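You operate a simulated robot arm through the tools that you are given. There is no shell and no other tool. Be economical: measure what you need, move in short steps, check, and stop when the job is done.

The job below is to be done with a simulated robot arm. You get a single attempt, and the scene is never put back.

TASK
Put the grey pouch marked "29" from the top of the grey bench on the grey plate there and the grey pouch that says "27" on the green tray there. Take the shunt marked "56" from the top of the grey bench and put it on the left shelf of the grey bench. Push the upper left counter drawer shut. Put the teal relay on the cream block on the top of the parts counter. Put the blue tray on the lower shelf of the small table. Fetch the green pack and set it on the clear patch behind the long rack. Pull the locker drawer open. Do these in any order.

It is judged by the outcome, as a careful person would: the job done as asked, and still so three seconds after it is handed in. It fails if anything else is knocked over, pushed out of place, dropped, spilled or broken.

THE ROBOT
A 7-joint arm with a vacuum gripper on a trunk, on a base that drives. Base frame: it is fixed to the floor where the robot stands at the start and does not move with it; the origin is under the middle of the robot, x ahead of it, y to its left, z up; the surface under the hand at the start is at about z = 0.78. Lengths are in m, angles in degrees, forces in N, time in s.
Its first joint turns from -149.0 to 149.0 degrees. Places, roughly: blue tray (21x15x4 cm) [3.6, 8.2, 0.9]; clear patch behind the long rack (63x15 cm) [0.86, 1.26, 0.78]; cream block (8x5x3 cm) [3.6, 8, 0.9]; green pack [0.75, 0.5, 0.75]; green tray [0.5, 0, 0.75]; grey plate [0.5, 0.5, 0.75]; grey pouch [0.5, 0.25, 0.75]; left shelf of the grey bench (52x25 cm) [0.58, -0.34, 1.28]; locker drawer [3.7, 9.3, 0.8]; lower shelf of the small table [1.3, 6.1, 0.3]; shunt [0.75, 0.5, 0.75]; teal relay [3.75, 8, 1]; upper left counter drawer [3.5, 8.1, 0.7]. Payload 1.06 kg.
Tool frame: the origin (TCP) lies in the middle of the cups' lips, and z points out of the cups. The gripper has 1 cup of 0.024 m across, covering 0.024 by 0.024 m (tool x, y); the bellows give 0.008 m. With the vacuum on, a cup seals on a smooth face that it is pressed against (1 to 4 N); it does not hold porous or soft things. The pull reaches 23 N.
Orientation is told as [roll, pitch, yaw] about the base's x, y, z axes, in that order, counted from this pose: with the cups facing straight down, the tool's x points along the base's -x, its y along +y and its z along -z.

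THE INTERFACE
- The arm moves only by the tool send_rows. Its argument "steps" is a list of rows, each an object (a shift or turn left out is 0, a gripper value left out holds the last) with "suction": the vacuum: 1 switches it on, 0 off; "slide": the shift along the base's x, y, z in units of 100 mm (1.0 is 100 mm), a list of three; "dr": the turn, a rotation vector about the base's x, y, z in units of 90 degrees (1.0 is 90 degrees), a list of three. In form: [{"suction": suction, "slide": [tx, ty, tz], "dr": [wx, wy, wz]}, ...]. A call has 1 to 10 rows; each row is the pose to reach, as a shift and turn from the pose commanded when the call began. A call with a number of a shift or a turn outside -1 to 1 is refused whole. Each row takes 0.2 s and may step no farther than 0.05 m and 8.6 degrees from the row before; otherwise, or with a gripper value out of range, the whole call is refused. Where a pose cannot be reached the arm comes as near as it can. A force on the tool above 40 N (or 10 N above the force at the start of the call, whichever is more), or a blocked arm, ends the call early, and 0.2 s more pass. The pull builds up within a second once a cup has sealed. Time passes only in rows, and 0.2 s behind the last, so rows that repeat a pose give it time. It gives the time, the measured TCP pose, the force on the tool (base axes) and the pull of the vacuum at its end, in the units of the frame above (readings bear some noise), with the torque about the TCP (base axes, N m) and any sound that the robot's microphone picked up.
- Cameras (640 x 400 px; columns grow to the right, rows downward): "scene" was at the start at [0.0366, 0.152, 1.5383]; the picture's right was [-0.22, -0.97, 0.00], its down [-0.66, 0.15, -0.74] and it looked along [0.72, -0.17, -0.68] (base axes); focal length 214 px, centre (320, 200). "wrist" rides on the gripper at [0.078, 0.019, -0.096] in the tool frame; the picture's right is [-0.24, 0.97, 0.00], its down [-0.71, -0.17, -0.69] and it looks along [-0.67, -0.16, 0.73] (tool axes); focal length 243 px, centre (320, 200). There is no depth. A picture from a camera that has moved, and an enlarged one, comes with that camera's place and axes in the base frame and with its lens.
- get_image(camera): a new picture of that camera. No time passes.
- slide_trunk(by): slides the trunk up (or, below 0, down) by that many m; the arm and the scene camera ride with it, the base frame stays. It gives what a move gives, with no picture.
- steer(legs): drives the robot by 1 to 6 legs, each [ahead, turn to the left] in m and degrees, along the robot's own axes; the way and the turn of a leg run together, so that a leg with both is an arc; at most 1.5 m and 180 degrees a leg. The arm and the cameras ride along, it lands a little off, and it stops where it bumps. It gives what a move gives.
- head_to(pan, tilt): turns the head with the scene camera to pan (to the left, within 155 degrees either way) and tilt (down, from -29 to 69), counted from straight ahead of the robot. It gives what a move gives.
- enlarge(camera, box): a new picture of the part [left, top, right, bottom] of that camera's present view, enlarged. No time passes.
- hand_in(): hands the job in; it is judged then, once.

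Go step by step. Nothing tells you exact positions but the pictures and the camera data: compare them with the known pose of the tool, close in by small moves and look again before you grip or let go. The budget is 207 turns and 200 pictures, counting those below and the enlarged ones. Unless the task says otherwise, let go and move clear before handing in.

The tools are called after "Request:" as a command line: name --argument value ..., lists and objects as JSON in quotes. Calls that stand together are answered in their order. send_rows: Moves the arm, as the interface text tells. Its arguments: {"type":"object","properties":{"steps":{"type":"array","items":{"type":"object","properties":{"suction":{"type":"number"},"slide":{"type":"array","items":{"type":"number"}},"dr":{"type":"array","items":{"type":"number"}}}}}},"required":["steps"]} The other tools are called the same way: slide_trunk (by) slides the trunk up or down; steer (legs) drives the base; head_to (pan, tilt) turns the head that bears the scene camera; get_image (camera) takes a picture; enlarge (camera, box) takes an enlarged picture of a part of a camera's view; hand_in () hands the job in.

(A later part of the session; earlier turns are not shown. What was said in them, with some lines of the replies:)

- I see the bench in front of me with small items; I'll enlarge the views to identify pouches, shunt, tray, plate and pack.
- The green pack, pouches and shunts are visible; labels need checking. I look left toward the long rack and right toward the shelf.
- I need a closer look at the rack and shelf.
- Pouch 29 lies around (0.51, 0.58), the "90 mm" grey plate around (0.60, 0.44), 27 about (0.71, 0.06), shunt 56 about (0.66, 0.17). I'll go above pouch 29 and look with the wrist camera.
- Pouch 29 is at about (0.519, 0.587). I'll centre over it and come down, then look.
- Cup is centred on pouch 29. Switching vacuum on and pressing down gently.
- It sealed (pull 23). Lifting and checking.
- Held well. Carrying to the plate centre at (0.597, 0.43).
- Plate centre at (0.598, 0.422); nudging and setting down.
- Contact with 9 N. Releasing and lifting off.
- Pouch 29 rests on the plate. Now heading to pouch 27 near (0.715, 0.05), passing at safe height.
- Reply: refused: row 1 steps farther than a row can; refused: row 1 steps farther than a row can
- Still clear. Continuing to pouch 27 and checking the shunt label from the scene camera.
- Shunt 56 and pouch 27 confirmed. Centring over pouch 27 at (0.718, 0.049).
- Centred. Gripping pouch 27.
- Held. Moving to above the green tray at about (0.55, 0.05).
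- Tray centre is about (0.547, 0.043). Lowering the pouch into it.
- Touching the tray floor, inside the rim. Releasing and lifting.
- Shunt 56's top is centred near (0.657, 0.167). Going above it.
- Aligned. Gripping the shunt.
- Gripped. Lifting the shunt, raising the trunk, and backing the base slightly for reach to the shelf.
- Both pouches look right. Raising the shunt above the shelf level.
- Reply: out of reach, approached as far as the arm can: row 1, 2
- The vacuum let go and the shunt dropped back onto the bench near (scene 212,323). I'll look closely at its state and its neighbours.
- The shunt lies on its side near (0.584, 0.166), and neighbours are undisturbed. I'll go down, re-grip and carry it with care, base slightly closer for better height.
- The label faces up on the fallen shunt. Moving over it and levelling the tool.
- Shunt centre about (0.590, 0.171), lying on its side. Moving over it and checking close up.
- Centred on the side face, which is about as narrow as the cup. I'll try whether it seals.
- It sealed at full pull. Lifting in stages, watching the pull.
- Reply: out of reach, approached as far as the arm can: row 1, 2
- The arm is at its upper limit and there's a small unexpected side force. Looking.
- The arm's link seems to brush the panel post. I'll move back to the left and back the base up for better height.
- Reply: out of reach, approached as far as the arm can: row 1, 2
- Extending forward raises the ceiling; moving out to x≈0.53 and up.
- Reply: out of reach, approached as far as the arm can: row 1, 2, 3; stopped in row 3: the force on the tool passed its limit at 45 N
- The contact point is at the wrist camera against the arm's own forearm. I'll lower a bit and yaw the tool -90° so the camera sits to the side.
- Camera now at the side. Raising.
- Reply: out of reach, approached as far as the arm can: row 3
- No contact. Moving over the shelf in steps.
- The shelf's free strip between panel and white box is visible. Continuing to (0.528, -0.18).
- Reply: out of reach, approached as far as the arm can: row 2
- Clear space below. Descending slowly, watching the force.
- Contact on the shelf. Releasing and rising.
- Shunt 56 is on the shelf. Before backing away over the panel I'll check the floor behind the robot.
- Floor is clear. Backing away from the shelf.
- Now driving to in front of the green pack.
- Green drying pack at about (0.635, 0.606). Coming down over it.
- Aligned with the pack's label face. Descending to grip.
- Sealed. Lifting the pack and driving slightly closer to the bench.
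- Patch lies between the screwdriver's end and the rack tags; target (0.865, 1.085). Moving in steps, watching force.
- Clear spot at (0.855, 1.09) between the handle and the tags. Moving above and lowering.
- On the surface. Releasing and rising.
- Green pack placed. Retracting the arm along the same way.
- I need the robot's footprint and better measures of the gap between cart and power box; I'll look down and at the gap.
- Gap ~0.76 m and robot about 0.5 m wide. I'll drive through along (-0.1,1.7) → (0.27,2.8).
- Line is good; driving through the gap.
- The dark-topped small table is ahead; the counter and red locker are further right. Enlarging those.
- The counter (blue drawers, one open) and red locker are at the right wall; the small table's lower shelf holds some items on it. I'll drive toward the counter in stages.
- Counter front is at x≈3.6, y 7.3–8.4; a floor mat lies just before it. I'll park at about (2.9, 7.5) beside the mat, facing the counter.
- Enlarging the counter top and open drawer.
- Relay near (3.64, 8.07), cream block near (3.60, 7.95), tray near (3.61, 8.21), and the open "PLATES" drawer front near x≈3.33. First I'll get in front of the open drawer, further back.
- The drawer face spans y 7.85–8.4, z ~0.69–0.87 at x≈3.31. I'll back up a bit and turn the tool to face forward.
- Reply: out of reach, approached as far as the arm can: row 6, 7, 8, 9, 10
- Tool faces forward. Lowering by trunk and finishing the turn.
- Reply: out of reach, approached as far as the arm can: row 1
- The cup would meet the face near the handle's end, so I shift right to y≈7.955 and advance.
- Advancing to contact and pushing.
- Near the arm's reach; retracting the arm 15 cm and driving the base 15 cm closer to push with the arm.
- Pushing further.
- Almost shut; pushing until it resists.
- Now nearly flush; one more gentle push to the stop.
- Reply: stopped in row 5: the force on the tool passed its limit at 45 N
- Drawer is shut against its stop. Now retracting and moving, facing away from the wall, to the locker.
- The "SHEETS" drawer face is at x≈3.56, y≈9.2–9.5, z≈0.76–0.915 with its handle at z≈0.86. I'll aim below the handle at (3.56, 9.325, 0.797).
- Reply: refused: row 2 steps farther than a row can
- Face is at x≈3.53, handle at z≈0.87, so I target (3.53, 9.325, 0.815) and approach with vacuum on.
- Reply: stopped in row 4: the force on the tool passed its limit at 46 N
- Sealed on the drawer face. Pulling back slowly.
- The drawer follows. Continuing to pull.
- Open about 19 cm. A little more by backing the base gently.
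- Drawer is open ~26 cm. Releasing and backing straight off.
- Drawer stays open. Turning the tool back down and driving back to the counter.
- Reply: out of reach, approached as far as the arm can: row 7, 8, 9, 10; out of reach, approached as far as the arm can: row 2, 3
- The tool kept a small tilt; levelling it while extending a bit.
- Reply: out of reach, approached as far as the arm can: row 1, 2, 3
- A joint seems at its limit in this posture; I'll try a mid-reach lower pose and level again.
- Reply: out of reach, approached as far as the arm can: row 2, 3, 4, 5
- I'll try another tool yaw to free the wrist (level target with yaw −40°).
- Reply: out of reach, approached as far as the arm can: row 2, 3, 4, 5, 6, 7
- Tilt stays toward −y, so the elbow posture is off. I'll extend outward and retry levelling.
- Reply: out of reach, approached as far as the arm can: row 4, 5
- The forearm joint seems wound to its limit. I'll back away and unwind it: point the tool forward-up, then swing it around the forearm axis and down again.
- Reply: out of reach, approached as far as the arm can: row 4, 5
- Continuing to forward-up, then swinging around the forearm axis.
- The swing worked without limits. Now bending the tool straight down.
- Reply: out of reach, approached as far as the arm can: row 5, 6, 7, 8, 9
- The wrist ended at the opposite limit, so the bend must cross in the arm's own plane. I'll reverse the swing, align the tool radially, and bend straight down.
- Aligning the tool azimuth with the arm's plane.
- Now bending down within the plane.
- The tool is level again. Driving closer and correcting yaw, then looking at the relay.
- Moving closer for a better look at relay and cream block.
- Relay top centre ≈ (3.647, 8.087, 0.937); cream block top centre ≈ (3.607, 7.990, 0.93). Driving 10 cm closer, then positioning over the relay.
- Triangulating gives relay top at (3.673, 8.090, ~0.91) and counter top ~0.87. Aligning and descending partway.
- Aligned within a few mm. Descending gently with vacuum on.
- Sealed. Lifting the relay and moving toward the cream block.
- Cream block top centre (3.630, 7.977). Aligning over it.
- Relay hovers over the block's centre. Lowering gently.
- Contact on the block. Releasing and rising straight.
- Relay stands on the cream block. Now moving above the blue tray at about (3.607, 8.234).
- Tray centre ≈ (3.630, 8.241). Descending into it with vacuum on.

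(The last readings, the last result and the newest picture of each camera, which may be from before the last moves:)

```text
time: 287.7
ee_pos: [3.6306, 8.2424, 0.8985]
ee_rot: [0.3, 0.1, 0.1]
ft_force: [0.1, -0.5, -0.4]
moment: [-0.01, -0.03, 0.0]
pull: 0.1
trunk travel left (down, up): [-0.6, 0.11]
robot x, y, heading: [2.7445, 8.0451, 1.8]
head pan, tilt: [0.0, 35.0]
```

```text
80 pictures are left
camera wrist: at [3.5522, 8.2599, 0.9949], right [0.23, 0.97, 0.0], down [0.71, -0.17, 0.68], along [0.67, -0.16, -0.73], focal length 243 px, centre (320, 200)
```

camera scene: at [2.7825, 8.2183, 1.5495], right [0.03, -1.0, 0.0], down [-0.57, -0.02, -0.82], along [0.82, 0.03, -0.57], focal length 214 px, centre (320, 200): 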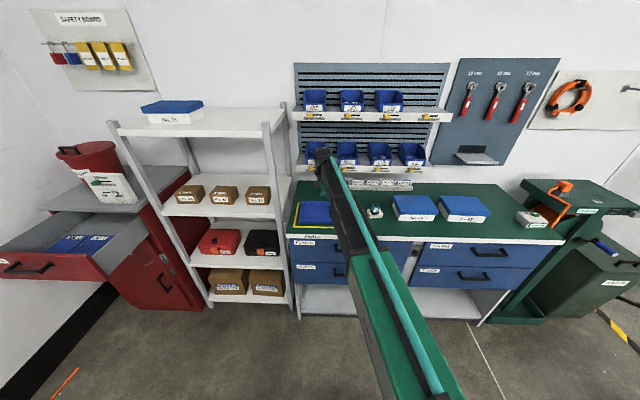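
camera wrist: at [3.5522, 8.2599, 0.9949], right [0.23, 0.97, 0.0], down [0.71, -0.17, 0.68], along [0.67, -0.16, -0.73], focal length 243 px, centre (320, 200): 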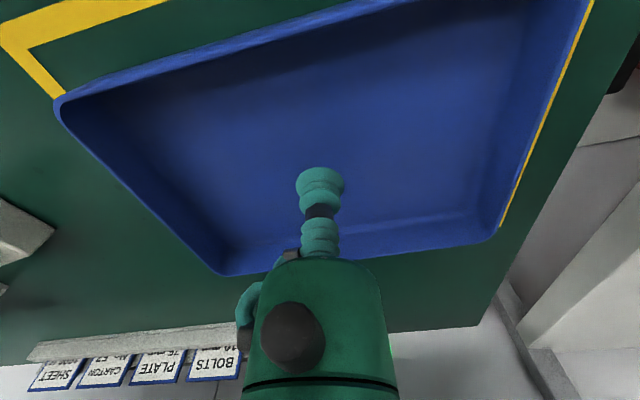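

Request:
send_rows --steps '[{"slide": [0, 0, -0.1]}, {"slide": [0, 0, -0.16]}, {"slide": [0, 0, -0.2]}, {"slide": [0, 0, -0.24]}, {"slide": [0, 0, -0.27]}, {"slide": [0, 0, -0.27]}]'

```text
time: 289.1
ee_pos: [3.6287, 8.2412, 0.8712]
ee_rot: [0.3, 0.0, 0.1]
ft_force: [0.1, 0.4, -0.6]
moment: [0.0, 0.0, 0.03]
pull: 0.1
trunk travel left (down, up): [-0.6, 0.11]
robot x, y, heading: [2.7443, 8.0455, 2.1]
head pan, tilt: [0.0, 35.0]
```

Request:
send_rows --steps '[{"slide": [0, 0, -0.04]}, {"slide": [0, 0, -0.07]}, {"slide": [0, 0, -0.1]}, {"slide": [0, 0, -0.13]}, {"slide": [0, 0, -0.13]}]'

```text
time: 290.3
ee_pos: [3.6295, 8.2403, 0.8597]
ee_rot: [0.3, -0.2, 0.1]
ft_force: [4.9, 1.7, 18.1]
moment: [-0.08, 0.05, 0.01]
pull: 22.6
trunk travel left (down, up): [-0.6, 0.11]
robot x, y, heading: [2.7431, 8.0472, 2.0]
head pan, tilt: [0.0, 35.0]
```

Sealed. Lifting the tray.

Request:
send_rows --steps '[{"slide": [0, 0, 0.2]}, {"slide": [0, 0, 0.5]}, {"slide": [0, 0, 0.8]}, {"slide": [0, 0, 1.0]}]'

Request:
get_image --camera "wrist"

```text
time: 291.3
ee_pos: [3.6307, 8.2409, 0.9581]
ee_rot: [0.2, -0.1, 0.1]
ft_force: [-0.2, 0.5, -1.8]
moment: [0.02, 0.01, 0.01]
pull: 23.4
trunk travel left (down, up): [-0.6, 0.11]
robot x, y, heading: [2.7426, 8.05, 1.8]
head pan, tilt: [0.0, 35.0]
```

```text
79 pictures are left
camera wrist: at [3.5517, 8.258, 1.0541], right [0.23, 0.97, 0.0], down [0.71, -0.17, 0.68], along [0.67, -0.16, -0.73], focal length 243 px, centre (320, 200)
```

wrist: 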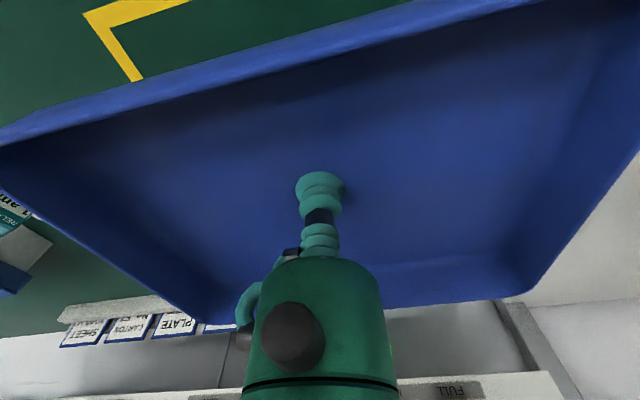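

Held. Backing off, then driving to the right side of the small table, stopping clear of it.

Request:
steer --legs '[[-0.45, 0], [0, -80]]'

Request:
head_to --pan 0 --tilt 30

Request:
get_image --camera "scene"

```text
time: 297.4
ee_pos: [2.6303, 7.1922, 0.957]
ee_rot: [0.2, 0.0, -80.6]
ft_force: [0.0, -0.4, -1.9]
moment: [0.0, 0.0, -0.02]
pull: 23.0
trunk travel left (down, up): [-0.6, 0.11]
robot x, y, heading: [2.2901, 8.0319, -78.7]
head pan, tilt: [0.0, 35.0]
```

```text
time: 298.1
ee_pos: [2.6309, 7.1922, 0.958]
ee_rot: [0.3, 0.0, -80.5]
ft_force: [0.1, -0.2, -1.8]
moment: [0.04, -0.01, 0.01]
pull: 23.5
trunk travel left (down, up): [-0.6, 0.11]
robot x, y, heading: [2.2936, 8.0325, -78.7]
head pan, tilt: [0.0, 30.0]
```

```text
78 pictures are left
camera scene: at [2.4697, 8.0223, 1.5573], right [-0.98, -0.2, 0.0], down [-0.1, 0.49, -0.87], along [0.17, -0.85, -0.5], focal length 214 px, centre (320, 200)
```

scene: 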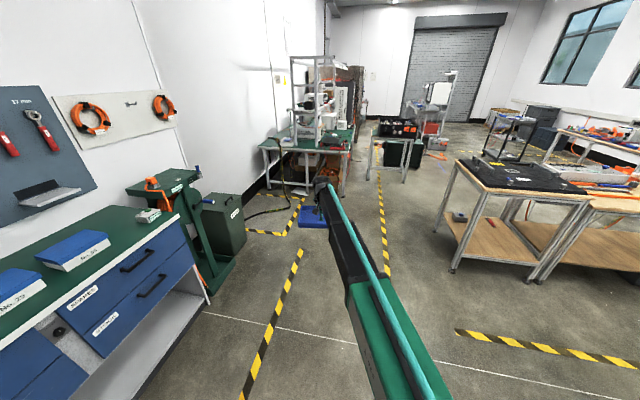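

Enlarging the small table's lower shelf from this side.

Request:
enlarge --camera "scene" --box '[420, 140, 620, 290]'

```text
2.67 times, centred on (520, 215) of scene
camera zoom: at [2.4697, 8.0223, 1.5573], right [-0.98, -0.2, 0.0], down [-0.1, 0.49, -0.87], along [0.17, -0.85, -0.5], focal length 572 px, centre (-213, 160)
```

zoom: 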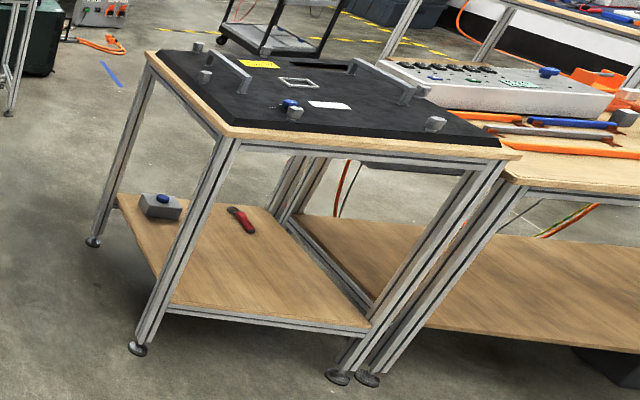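

Shelf's free part is y≈5.98–6.38, x≈1.0–1.5, shelf top z≈0.23. I'll approach from its right side: drive to (2.7, 6.2) and face it.

Request:
steer --legs '[[0, 1.3], [0.94, 0], [0.94, 0]]'

Request:
steer --legs '[[0, -102.5]]'

Request:
slide_trunk --by -0.58

Request:
get_image --camera "scene"

```text
time: 307.8
ee_pos: [3.0661, 5.379, 0.957]
ee_rot: [0.3, 0.0, -79.0]
ft_force: [-0.7, 0.1, -1.6]
moment: [0.04, 0.02, -0.01]
pull: 23.2
trunk travel left (down, up): [-0.6, 0.11]
robot x, y, heading: [2.7107, 6.2105, -77.2]
head pan, tilt: [0.0, 30.0]
```

```text
time: 312.5
ee_pos: [1.8199, 6.0248, 0.9563]
ee_rot: [0.2, -0.1, 179.6]
ft_force: [-1.0, -0.5, -1.5]
moment: [-0.02, -0.04, -0.01]
pull: 23.1
trunk travel left (down, up): [-0.6, 0.11]
robot x, y, heading: [2.7083, 6.2102, -178.6]
head pan, tilt: [0.0, 30.0]
```

```text
refused: -0.58 is not a number from -0.4 to 0.4
```

```text
76 pictures are left
camera scene: at [2.667, 6.0409, 1.5573], right [-0.03, 1.0, 0.0], down [0.5, 0.01, -0.87], along [-0.87, -0.02, -0.5], focal length 214 px, centre (320, 200)
```

scene: 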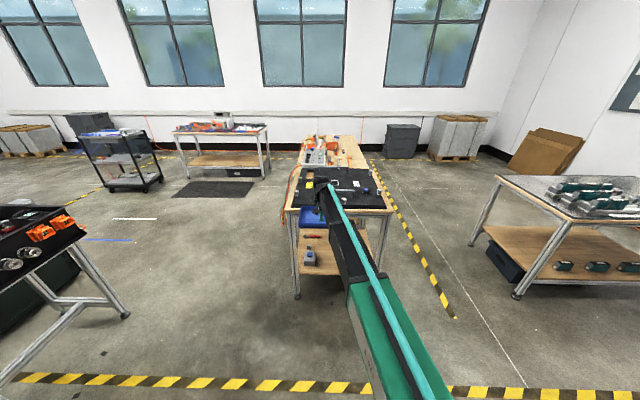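

Lowering the trunk in two steps, then centring the tray on the opening.

Request:
slide_trunk --by -0.3

Request:
slide_trunk --by -0.28

Request:
send_rows --steps '[{"slide": [0, 0.48, 0]}, {"slide": [0, 0.95, 0]}]'

Request:
send_rows --steps '[{"slide": [0, 0.48, 0]}, {"slide": [0, 0.75, -0.3]}]'

Request:
head_to --pan 0 --tilt 15

Request:
get_image --camera "scene"

Request:
get_image --camera "wrist"

```text
time: 315.5
ee_pos: [1.8203, 6.0252, 0.6582]
ee_rot: [0.2, -0.1, 179.5]
ft_force: [-0.6, 0.4, -2.4]
moment: [0.01, 0.0, 0.0]
pull: 22.7
trunk travel left (down, up): [-0.3, 0.41]
robot x, y, heading: [2.7085, 6.2101, -178.4]
head pan, tilt: [0.0, 30.0]
```

```text
time: 318.3
ee_pos: [1.8205, 6.0259, 0.377]
ee_rot: [0.1, 0.0, 179.6]
ft_force: [-0.4, -0.4, -2.5]
moment: [-0.01, -0.04, -0.01]
pull: 23.1
trunk travel left (down, up): [-0.02, 0.69]
robot x, y, heading: [2.7093, 6.2106, -178.5]
head pan, tilt: [0.0, 30.0]
```

```text
time: 318.9
ee_pos: [1.8195, 6.1197, 0.379]
ee_rot: [0.2, 0.0, 179.6]
ft_force: [0.2, 0.1, -1.6]
moment: [0.02, 0.0, 0.02]
pull: 22.5
trunk travel left (down, up): [-0.02, 0.69]
robot x, y, heading: [2.7114, 6.2129, -178.3]
head pan, tilt: [0.0, 30.0]
```

```text
time: 319.5
ee_pos: [1.8206, 6.1945, 0.3489]
ee_rot: [0.2, 0.1, 179.6]
ft_force: [0.4, 0.2, -0.3]
moment: [0.03, -0.01, 0.01]
pull: 23.0
trunk travel left (down, up): [-0.02, 0.69]
robot x, y, heading: [2.7064, 6.2129, -178.5]
head pan, tilt: [0.0, 30.0]
```

```text
time: 320.3
ee_pos: [1.8211, 6.1936, 0.3503]
ee_rot: [0.3, 0.1, 179.6]
ft_force: [-0.1, 1.1, -1.9]
moment: [0.01, -0.04, -0.01]
pull: 22.8
trunk travel left (down, up): [-0.02, 0.69]
robot x, y, heading: [2.7081, 6.2108, -178.3]
head pan, tilt: [0.0, 15.0]
```

```text
75 pictures are left
camera scene: at [2.6642, 6.0408, 1.0015], right [-0.03, 1.0, 0.0], down [0.26, 0.01, -0.97], along [-0.97, -0.02, -0.26], focal length 214 px, centre (320, 200)
```

scene: 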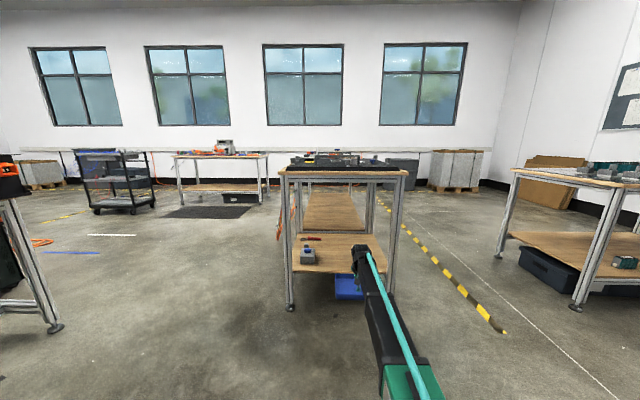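

```text
74 pictures are left
camera wrist: at [1.8992, 6.1743, 0.4467], right [-0.24, -0.97, 0.0], down [-0.71, 0.18, 0.68], along [-0.66, 0.16, -0.73], focal length 243 px, centre (320, 200)
```

wrist: 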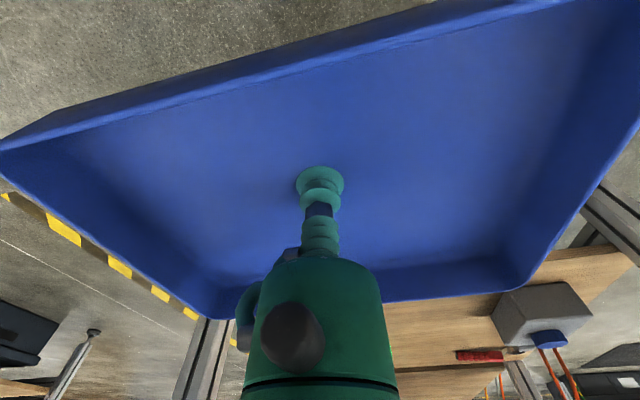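

Opening is clear (legs at y≈5.85 and 6.41; underside ≈0.8; box ends y≈5.97). Shifting slightly and driving the tray in.

Request:
send_rows --steps '[{"slide": [0, 0.4, 0.1]}]'

Request:
steer --legs '[[0.25, 0]]'

Request:
get_image --camera "scene"

Request:
get_image --camera "wrist"

```text
time: 320.7
ee_pos: [1.8217, 6.2336, 0.3598]
ee_rot: [0.3, 0.1, 179.6]
ft_force: [0.0, 0.2, -2.4]
moment: [0.01, -0.01, 0.02]
pull: 23.2
trunk travel left (down, up): [-0.02, 0.69]
robot x, y, heading: [2.7078, 6.2123, -178.7]
head pan, tilt: [0.0, 15.0]
```

```text
time: 322.5
ee_pos: [1.5728, 6.2227, 0.3586]
ee_rot: [0.3, 0.0, 179.9]
ft_force: [0.5, 0.1, -2.1]
moment: [0.01, -0.04, 0.01]
pull: 22.6
trunk travel left (down, up): [-0.02, 0.69]
robot x, y, heading: [2.4602, 6.2027, -178.2]
head pan, tilt: [0.0, 15.0]
```

```text
73 pictures are left
camera scene: at [2.4156, 6.0336, 1.0015], right [-0.03, 1.0, 0.0], down [0.26, 0.01, -0.97], along [-0.97, -0.03, -0.26], focal length 214 px, centre (320, 200)
```

scene: 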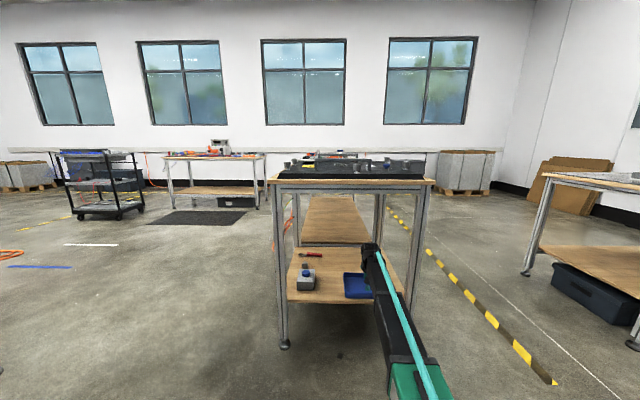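

```text
72 pictures are left
camera wrist: at [1.6504, 6.2034, 0.4557], right [-0.24, -0.97, 0.0], down [-0.71, 0.18, 0.68], along [-0.67, 0.16, -0.73], focal length 243 px, centre (320, 200)
```

wrist: 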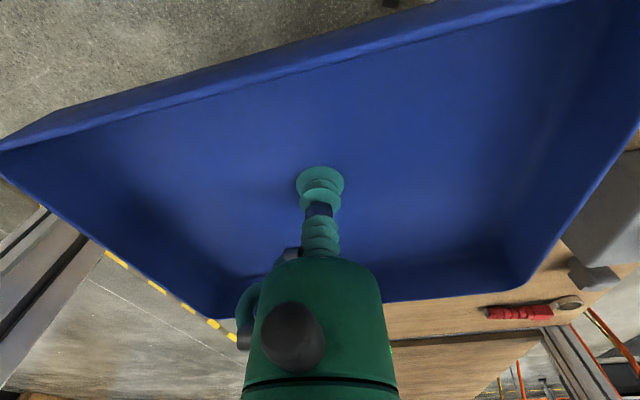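

Passing cleanly between the legs. Another 20 cm.

Request:
steer --legs '[[0.19, 0]]'

Request:
get_image --camera "scene"

Request:
get_image --camera "wrist"

```text
time: 324.1
ee_pos: [1.3826, 6.2164, 0.3593]
ee_rot: [0.3, 0.0, 179.9]
ft_force: [0.3, -0.5, -2.3]
moment: [0.01, -0.01, -0.01]
pull: 22.5
trunk travel left (down, up): [-0.02, 0.69]
robot x, y, heading: [2.2702, 6.2024, -178.2]
head pan, tilt: [0.0, 15.0]
```

```text
71 pictures are left
camera scene: at [2.2255, 6.0277, 1.0015], right [-0.03, 1.0, 0.0], down [0.26, 0.01, -0.97], along [-0.97, -0.03, -0.26], focal length 214 px, centre (320, 200)
```

scene: 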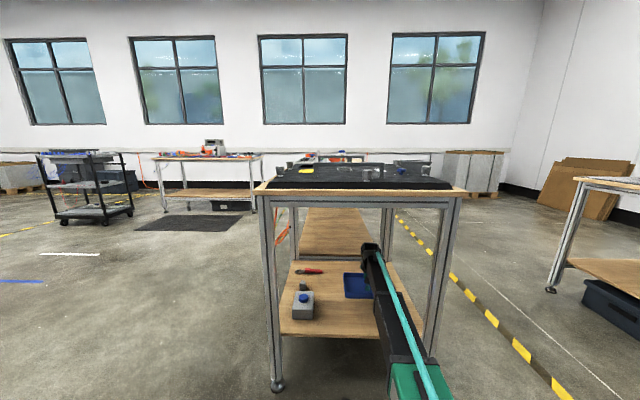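

```text
70 pictures are left
camera wrist: at [1.4602, 6.1971, 0.4557], right [-0.24, -0.97, 0.0], down [-0.71, 0.18, 0.68], along [-0.67, 0.16, -0.73], focal length 243 px, centre (320, 200)
```

wrist: 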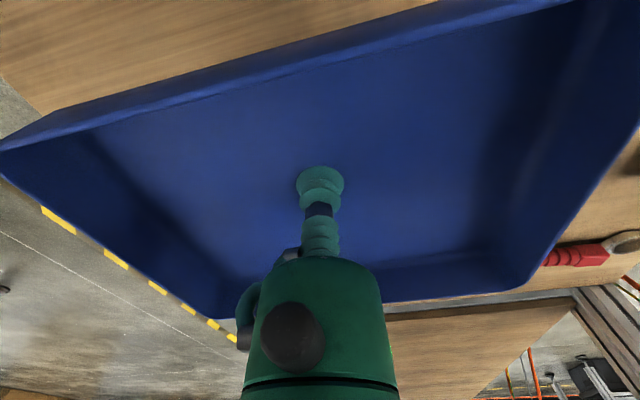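

Tray is over the clear part of the shelf. Lowering gently.

Request:
send_rows --steps '[{"slide": [0, 0.1, -0.3]}, {"slide": [0, 0.1, -0.5]}, {"slide": [0, 0.1, -0.6]}, {"slide": [0, 0.1, -0.68]}, {"slide": [0, 0.1, -0.74]}, {"slide": [0, 0.1, -0.78]}]'

Request:
get_image --camera "scene"

```text
time: 325.5
ee_pos: [1.3817, 6.2255, 0.2813]
ee_rot: [0.2, 0.0, 179.9]
ft_force: [-0.1, 0.2, -2.8]
moment: [-0.01, 0.0, -0.02]
pull: 23.3
trunk travel left (down, up): [-0.02, 0.69]
robot x, y, heading: [2.2685, 6.1987, -178.3]
head pan, tilt: [0.0, 15.0]
```

```text
69 pictures are left
camera scene: at [2.2255, 6.0277, 1.0015], right [-0.03, 1.0, 0.0], down [0.26, 0.01, -0.97], along [-0.97, -0.03, -0.26], focal length 214 px, centre (320, 200)
```

scene: 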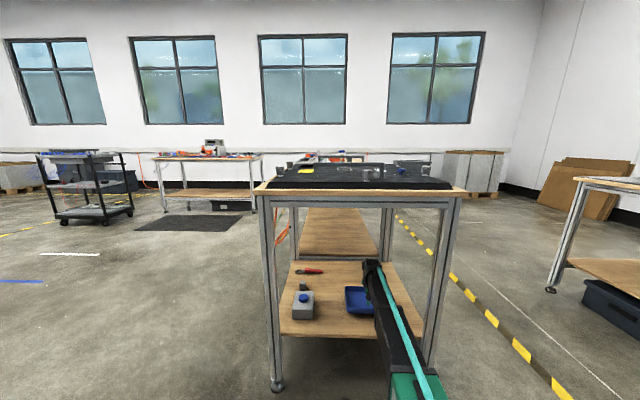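

Request:
send_rows --steps '[{"slide": [0, 0, -0.06]}, {"slide": [0, 0, -0.12]}, {"slide": [0, 0, -0.17]}, {"slide": [0, 0, -0.22]}, {"slide": [0, 0, -0.27]}]'

```text
time: 326.7
ee_pos: [1.3832, 6.2261, 0.2573]
ee_rot: [0.2, -0.2, 179.9]
ft_force: [1.9, 2.9, 17.3]
moment: [0.02, 0.0, 0.14]
pull: 22.5
trunk travel left (down, up): [-0.02, 0.69]
robot x, y, heading: [2.2717, 6.1983, -178.1]
head pan, tilt: [0.0, 15.0]
```

Contact with the shelf. Checking, then releasing.

Request:
get_image --camera "wrist"

Request:
send_rows --steps '[{"suction": 0, "slide": [0, 0, 0.03]}, {"slide": [0, 0, 0.03]}, {"slide": [0, 0, 0.03]}, {"slide": [0, 0, 0.03]}, {"slide": [0, 0, 0.1]}, {"slide": [0, 0, 0.5]}, {"slide": [0, 0, 0.9]}]'

Request:
get_image --camera "wrist"

Request:
enlarge --camera "scene" --box '[240, 220, 480, 400]'

```text
68 pictures are left
camera wrist: at [1.461, 6.2072, 0.3535], right [-0.24, -0.97, 0.0], down [-0.71, 0.18, 0.69], along [-0.67, 0.16, -0.73], focal length 243 px, centre (320, 200)
```

wrist: 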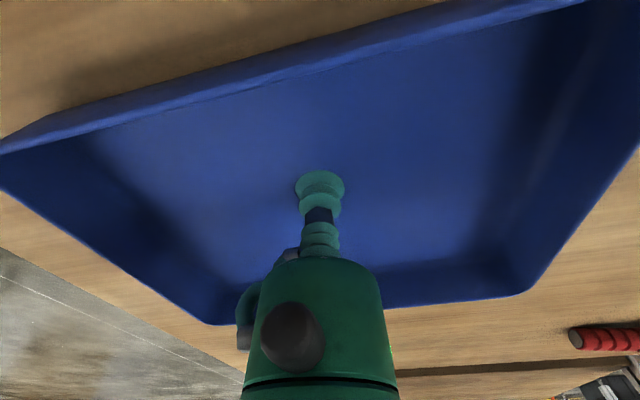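

```text
time: 328.3
ee_pos: [1.3803, 6.2254, 0.3456]
ee_rot: [0.2, 0.1, 180.0]
ft_force: [-0.1, -0.9, 0.1]
moment: [0.01, -0.05, -0.01]
pull: 0.1
trunk travel left (down, up): [-0.02, 0.69]
robot x, y, heading: [2.267, 6.2005, -178.2]
head pan, tilt: [0.0, 15.0]
```

```text
67 pictures are left
camera wrist: at [1.4592, 6.2067, 0.4412], right [-0.24, -0.97, 0.0], down [-0.71, 0.18, 0.68], along [-0.67, 0.16, -0.73], focal length 243 px, centre (320, 200)
```

wrist: 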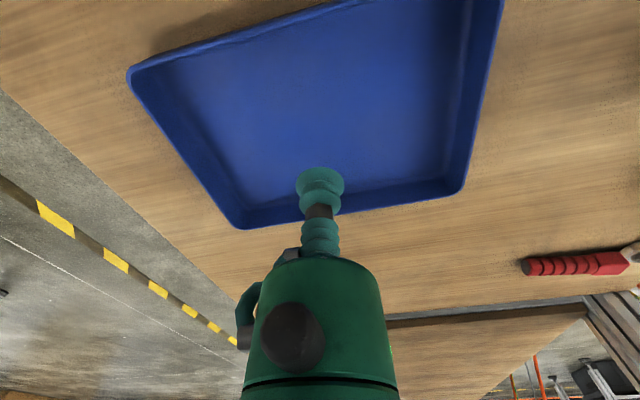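

```text
2.22 times, centred on (360, 310) of scene
camera zoom: at [2.2254, 6.0277, 1.0015], right [-0.03, 1.0, 0.0], down [0.26, 0.01, -0.97], along [-0.97, -0.03, -0.26], focal length 477 px, centre (231, -44)
```

zoom: 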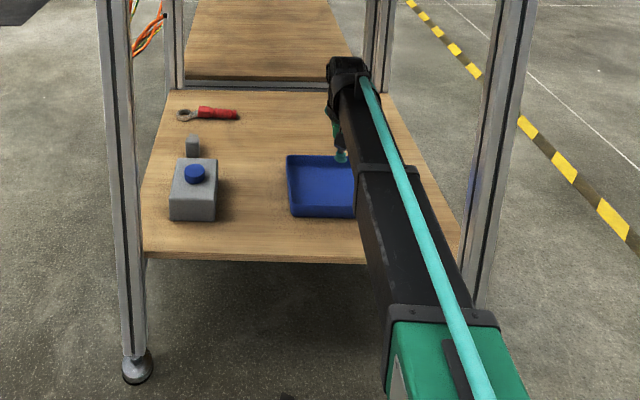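

The blue tray rests on the lower shelf. Backing the arm straight out.

Request:
steer --legs '[[-0.5, 0]]'

Request:
get_image --camera "scene"

Request:
head_to --pan -130 --tilt 5

Request:
get_image --camera "scene"

```text
time: 331.2
ee_pos: [1.8824, 6.2399, 0.345]
ee_rot: [0.2, 0.0, -179.8]
ft_force: [-0.5, -0.1, 0.4]
moment: [0.0, 0.01, -0.03]
pull: 0.0
trunk travel left (down, up): [-0.02, 0.69]
robot x, y, heading: [2.762, 6.2178, -177.7]
head pan, tilt: [0.0, 15.0]
```

```text
65 pictures are left
camera scene: at [2.7274, 6.0439, 1.0015], right [-0.03, 1.0, 0.0], down [0.26, 0.01, -0.97], along [-0.97, -0.03, -0.26], focal length 214 px, centre (320, 200)
```

scene: 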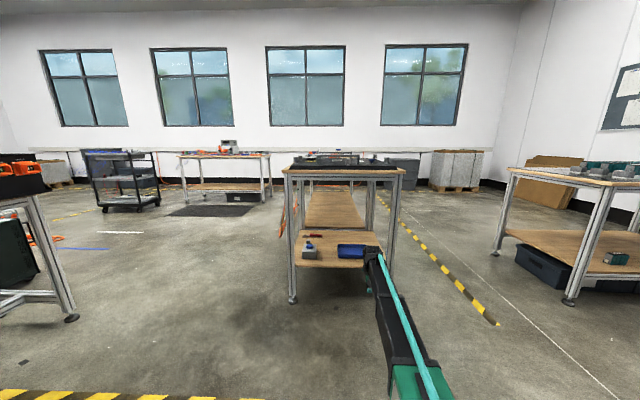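

```text
time: 333.3
ee_pos: [1.8823, 6.2408, 0.3449]
ee_rot: [0.2, 0.0, -180.0]
ft_force: [-0.3, -0.4, -0.7]
moment: [-0.02, -0.01, 0.0]
pull: 0.1
trunk travel left (down, up): [-0.02, 0.69]
robot x, y, heading: [2.7688, 6.2121, -178.1]
head pan, tilt: [-130.0, 5.0]
```

```text
64 pictures are left
camera scene: at [2.8772, 6.1194, 1.0177], right [0.79, -0.62, 0.0], down [-0.05, -0.07, -1.0], along [0.61, 0.78, -0.09], focal length 214 px, centre (320, 200)
```

scene: 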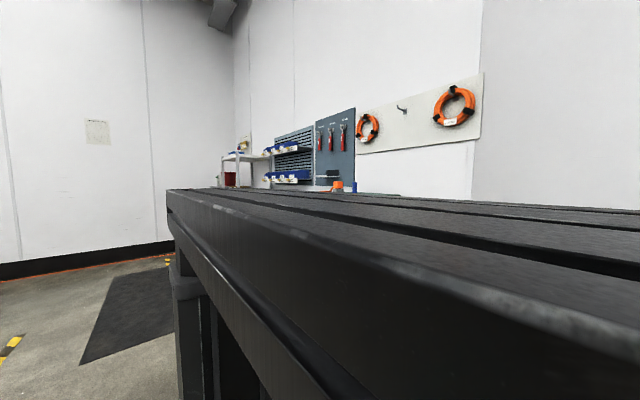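

The tray is in place; raising the trunk for a last look at the counter and locker.

Request:
slide_trunk --by 0.4

Request:
enlarge --camera "scene" --box '[200, 140, 400, 280]'

```text
time: 337.1
ee_pos: [1.8804, 6.2404, 0.7451]
ee_rot: [0.3, 0.0, -179.9]
ft_force: [-1.2, 0.2, 0.5]
moment: [0.03, -0.02, 0.0]
pull: 0.0
trunk travel left (down, up): [-0.42, 0.29]
robot x, y, heading: [2.7687, 6.2159, -177.9]
head pan, tilt: [-130.0, 5.0]
```

```text
2.86 times, centred on (300, 210) of scene
camera zoom: at [2.8773, 6.1194, 1.4177], right [0.79, -0.62, 0.0], down [-0.05, -0.07, -1.0], along [0.61, 0.78, -0.09], focal length 613 px, centre (377, 171)
```

zoom: 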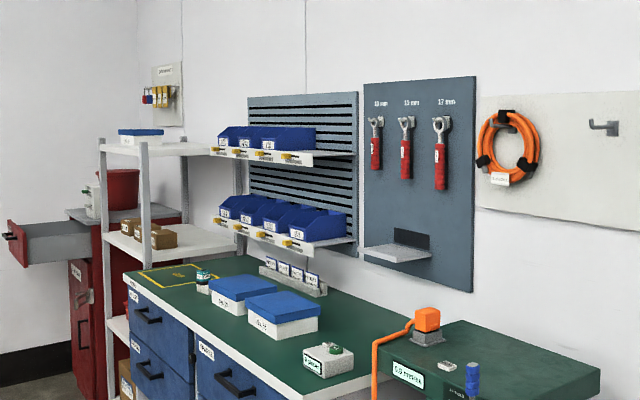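

The locker drawer is open, the upper left counter drawer is shut, and the relay is on its block. Everything else I moved was seen in place after I set it down, so I'm handing in.

Request:
hand_in

```text
The job is handed in.
```

I handed the job in with every item done, but the shunt "56" fell once along the way. The vacuum let go while I was lifting it, and it dropped from about z = 1.3 m back onto the bench. I saw nothing else disturbed. I picked it up again and set it on the left shelf, where it lies on its side with its label up.

- **Pouches:** "29" is on the grey plate and "27" is in the green tray.
- **Counter:** the upper left drawer is shut against its stop, and the teal relay is on the cream block.
- **Blue tray:** it is on the lower shelf of the small table, clear of the items already there.
- **Green pack:** it is at about (0.85, 1.09), on the side of the long rack nearest where I started. I took that as "behind the long rack" because the given coordinates point there.
- **Locker drawer:** pulled open about 26 cm.
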